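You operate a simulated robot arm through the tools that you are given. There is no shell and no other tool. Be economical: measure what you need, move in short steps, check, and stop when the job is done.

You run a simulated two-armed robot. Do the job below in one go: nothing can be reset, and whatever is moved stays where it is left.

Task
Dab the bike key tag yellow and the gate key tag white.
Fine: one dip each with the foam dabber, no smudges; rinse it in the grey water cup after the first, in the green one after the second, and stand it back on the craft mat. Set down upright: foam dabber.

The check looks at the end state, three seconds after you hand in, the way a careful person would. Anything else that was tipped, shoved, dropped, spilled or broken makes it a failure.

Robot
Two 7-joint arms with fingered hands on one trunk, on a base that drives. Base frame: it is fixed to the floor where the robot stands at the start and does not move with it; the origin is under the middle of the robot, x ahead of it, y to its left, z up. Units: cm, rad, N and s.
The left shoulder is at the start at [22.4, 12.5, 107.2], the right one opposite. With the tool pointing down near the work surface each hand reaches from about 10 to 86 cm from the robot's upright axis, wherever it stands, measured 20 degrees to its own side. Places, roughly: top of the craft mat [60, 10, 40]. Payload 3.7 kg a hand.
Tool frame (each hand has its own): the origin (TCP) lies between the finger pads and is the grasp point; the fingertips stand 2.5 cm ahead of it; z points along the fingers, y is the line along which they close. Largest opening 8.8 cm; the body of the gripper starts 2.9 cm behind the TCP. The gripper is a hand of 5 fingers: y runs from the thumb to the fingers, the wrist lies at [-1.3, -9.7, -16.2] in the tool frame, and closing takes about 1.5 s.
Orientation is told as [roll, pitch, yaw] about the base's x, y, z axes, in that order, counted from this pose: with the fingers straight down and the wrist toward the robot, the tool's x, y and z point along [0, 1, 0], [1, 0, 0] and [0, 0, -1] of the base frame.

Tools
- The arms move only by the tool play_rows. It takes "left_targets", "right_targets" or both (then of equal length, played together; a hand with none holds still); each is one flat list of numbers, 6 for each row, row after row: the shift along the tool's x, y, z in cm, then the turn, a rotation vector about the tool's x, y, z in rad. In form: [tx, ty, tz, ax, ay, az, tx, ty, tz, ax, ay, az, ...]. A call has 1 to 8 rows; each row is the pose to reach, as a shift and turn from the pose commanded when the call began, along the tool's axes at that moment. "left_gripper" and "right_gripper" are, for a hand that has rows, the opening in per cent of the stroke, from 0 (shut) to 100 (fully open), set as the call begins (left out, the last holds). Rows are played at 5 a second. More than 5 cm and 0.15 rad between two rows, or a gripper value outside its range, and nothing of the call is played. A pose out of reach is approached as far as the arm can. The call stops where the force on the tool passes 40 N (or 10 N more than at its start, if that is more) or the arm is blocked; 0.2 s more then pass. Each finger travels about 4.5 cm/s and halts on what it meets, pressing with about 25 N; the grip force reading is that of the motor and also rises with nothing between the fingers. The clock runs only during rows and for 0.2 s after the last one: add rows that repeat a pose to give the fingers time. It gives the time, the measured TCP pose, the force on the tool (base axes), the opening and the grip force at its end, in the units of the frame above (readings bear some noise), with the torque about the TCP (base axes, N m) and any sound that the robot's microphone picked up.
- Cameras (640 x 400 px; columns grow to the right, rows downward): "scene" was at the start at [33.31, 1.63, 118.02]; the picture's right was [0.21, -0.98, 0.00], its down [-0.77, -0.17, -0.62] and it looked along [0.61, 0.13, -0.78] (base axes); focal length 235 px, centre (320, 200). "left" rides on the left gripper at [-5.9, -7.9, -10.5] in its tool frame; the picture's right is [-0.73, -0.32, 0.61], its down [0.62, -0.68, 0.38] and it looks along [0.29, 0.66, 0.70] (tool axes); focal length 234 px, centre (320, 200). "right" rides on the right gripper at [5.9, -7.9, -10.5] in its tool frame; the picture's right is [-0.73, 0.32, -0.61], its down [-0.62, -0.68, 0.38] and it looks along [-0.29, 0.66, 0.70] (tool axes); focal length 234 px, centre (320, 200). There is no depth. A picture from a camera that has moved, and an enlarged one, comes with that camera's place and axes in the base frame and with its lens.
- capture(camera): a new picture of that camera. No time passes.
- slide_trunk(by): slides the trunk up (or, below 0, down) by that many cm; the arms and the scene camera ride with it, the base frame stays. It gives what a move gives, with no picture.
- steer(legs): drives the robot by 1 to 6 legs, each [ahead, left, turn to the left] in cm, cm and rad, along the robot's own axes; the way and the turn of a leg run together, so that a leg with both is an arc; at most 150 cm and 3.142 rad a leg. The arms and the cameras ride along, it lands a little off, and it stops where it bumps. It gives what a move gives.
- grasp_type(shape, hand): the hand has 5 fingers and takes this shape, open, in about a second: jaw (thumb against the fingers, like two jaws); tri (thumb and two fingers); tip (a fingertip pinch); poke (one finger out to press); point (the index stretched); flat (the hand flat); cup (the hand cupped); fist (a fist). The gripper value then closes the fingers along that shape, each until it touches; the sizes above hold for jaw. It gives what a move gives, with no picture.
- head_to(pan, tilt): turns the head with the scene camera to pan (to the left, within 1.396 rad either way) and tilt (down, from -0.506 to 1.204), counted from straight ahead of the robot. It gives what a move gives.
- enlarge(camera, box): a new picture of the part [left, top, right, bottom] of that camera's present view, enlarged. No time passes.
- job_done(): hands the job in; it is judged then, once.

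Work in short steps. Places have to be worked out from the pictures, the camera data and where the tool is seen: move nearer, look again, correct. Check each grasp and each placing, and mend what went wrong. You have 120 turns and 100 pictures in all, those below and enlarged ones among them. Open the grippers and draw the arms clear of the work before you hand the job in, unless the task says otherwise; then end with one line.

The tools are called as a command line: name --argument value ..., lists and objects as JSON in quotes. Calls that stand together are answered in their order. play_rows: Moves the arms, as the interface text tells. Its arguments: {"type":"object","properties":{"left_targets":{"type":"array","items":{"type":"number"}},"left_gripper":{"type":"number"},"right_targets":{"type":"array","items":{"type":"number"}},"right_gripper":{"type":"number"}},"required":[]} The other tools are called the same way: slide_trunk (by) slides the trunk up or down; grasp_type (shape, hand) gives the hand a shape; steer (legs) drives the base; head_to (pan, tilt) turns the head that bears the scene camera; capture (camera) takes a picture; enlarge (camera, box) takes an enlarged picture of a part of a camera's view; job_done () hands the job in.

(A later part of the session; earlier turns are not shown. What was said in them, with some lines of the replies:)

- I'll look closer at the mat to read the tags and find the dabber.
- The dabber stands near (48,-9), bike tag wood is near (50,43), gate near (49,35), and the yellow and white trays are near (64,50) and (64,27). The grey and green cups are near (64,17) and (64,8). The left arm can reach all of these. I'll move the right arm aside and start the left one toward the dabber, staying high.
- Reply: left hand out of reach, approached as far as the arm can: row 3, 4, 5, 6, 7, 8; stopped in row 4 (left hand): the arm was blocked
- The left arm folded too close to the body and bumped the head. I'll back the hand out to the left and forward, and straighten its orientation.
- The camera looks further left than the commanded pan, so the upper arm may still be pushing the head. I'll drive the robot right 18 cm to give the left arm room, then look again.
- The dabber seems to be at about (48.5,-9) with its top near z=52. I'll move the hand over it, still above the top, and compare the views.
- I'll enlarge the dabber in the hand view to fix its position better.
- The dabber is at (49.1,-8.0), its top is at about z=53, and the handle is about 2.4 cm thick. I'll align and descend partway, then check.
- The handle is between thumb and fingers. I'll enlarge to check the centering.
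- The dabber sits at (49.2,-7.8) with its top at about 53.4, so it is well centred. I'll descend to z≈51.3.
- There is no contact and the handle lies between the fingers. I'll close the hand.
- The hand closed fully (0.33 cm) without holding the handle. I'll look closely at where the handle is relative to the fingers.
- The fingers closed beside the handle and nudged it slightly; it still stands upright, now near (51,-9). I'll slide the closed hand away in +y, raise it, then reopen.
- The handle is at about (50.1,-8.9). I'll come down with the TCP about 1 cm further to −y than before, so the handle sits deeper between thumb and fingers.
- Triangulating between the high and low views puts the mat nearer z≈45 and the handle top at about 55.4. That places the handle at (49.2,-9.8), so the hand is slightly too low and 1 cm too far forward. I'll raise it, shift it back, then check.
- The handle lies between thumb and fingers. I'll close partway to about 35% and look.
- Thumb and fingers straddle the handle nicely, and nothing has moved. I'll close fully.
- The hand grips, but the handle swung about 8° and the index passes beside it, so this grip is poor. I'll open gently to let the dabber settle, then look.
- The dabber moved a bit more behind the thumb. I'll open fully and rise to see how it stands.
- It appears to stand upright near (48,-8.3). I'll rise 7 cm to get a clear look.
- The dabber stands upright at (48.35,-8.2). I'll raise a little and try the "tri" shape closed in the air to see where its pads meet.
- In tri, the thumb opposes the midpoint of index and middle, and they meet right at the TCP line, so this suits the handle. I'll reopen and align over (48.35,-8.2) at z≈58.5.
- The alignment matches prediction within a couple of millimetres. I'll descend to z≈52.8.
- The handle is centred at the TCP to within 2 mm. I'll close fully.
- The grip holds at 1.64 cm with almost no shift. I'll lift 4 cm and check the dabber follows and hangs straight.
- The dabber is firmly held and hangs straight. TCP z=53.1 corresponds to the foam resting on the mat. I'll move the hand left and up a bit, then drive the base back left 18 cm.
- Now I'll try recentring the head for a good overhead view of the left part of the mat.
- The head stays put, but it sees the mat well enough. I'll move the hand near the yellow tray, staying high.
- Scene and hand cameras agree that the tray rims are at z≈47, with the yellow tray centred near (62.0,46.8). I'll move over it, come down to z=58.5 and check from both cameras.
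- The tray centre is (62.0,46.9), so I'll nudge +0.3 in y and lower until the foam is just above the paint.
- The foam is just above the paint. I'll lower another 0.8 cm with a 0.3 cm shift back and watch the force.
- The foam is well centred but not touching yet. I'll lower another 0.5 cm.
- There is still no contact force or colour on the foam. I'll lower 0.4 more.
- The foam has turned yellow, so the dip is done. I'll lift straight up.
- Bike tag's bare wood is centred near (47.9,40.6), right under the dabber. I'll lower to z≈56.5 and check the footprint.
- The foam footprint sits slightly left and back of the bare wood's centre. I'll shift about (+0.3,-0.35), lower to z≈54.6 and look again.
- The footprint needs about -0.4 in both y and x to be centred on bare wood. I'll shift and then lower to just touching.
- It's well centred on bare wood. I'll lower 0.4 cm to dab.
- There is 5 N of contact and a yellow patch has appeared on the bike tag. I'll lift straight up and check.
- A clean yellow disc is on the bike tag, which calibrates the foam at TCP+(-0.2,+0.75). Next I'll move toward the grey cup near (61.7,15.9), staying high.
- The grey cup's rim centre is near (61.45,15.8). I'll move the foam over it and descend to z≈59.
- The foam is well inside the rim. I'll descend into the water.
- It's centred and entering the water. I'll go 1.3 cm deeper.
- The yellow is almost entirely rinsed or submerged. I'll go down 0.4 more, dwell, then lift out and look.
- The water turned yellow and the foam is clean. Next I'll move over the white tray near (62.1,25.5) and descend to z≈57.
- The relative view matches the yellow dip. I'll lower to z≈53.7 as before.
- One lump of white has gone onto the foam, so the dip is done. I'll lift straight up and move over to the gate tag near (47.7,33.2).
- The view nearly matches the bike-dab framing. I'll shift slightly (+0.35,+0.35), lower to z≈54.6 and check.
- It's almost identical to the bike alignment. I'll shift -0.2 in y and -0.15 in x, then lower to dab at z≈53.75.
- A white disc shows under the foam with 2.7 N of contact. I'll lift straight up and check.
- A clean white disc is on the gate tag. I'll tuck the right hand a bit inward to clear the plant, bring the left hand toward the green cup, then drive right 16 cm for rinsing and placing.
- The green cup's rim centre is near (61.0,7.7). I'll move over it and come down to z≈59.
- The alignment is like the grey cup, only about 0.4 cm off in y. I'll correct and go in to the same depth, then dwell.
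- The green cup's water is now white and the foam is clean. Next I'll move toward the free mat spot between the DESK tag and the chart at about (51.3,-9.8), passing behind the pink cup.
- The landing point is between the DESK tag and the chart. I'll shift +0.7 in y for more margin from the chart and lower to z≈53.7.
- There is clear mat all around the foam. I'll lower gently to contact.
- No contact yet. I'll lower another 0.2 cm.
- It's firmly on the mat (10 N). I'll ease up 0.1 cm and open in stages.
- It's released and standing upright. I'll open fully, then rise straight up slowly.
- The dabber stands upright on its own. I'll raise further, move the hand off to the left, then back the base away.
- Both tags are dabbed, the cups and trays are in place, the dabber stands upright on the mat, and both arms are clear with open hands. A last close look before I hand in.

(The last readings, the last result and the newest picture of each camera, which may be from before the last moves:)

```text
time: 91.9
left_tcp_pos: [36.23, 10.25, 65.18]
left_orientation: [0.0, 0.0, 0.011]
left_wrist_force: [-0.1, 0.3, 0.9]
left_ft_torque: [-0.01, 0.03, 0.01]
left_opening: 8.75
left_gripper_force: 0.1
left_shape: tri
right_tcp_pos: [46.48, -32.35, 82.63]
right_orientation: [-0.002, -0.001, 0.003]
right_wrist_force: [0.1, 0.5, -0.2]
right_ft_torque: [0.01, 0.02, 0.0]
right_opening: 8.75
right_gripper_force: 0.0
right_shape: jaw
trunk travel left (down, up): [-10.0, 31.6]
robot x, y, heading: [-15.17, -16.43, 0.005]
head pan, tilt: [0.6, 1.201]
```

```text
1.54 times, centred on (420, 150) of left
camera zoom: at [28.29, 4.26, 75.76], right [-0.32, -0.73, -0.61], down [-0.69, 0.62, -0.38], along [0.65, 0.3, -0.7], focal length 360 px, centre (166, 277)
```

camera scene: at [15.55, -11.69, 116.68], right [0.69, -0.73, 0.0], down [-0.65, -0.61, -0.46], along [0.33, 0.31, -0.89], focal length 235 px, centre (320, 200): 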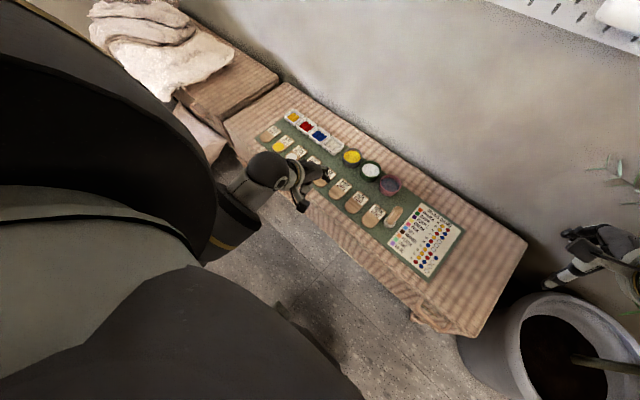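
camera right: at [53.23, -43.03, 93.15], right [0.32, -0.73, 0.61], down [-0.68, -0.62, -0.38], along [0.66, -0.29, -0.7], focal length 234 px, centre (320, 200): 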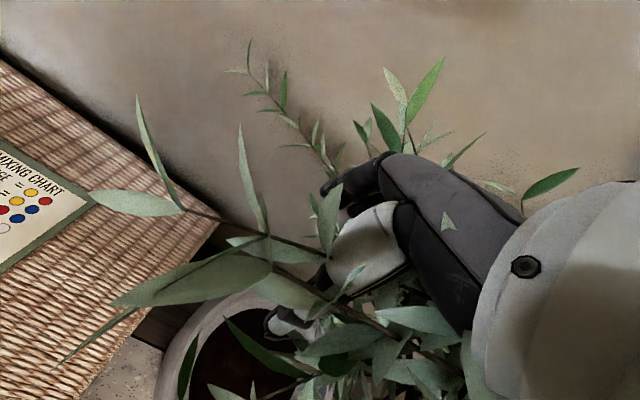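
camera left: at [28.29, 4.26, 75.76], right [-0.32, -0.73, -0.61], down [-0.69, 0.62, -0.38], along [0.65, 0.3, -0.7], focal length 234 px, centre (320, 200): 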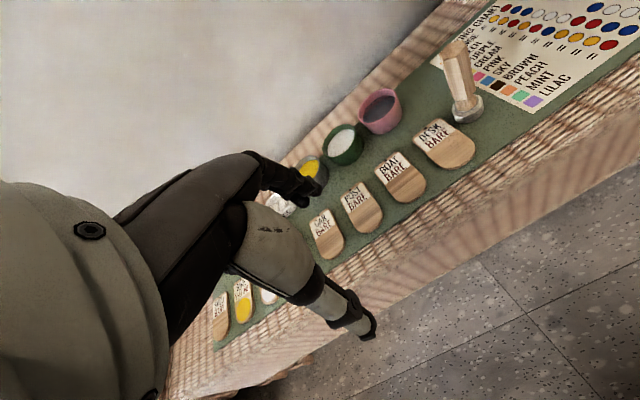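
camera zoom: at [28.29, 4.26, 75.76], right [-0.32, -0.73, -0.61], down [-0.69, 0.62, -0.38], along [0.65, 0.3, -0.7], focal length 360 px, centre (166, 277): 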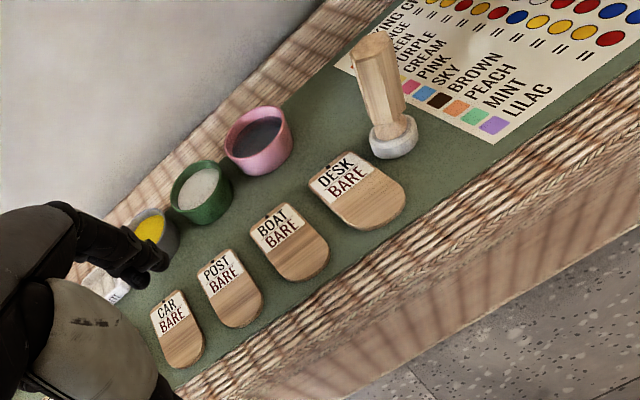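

Everything is in order, so I'm handing in.

job_done

```text
The job is handed in.
```

The bike key tag is dabbed yellow and the gate key tag white, one dip each with no smudges seen. The dabber was rinsed in the grey cup after yellow and the green cup after white, and it stands upright on the craft mat about 3 cm from where it started, after two failed grasps nudged it.
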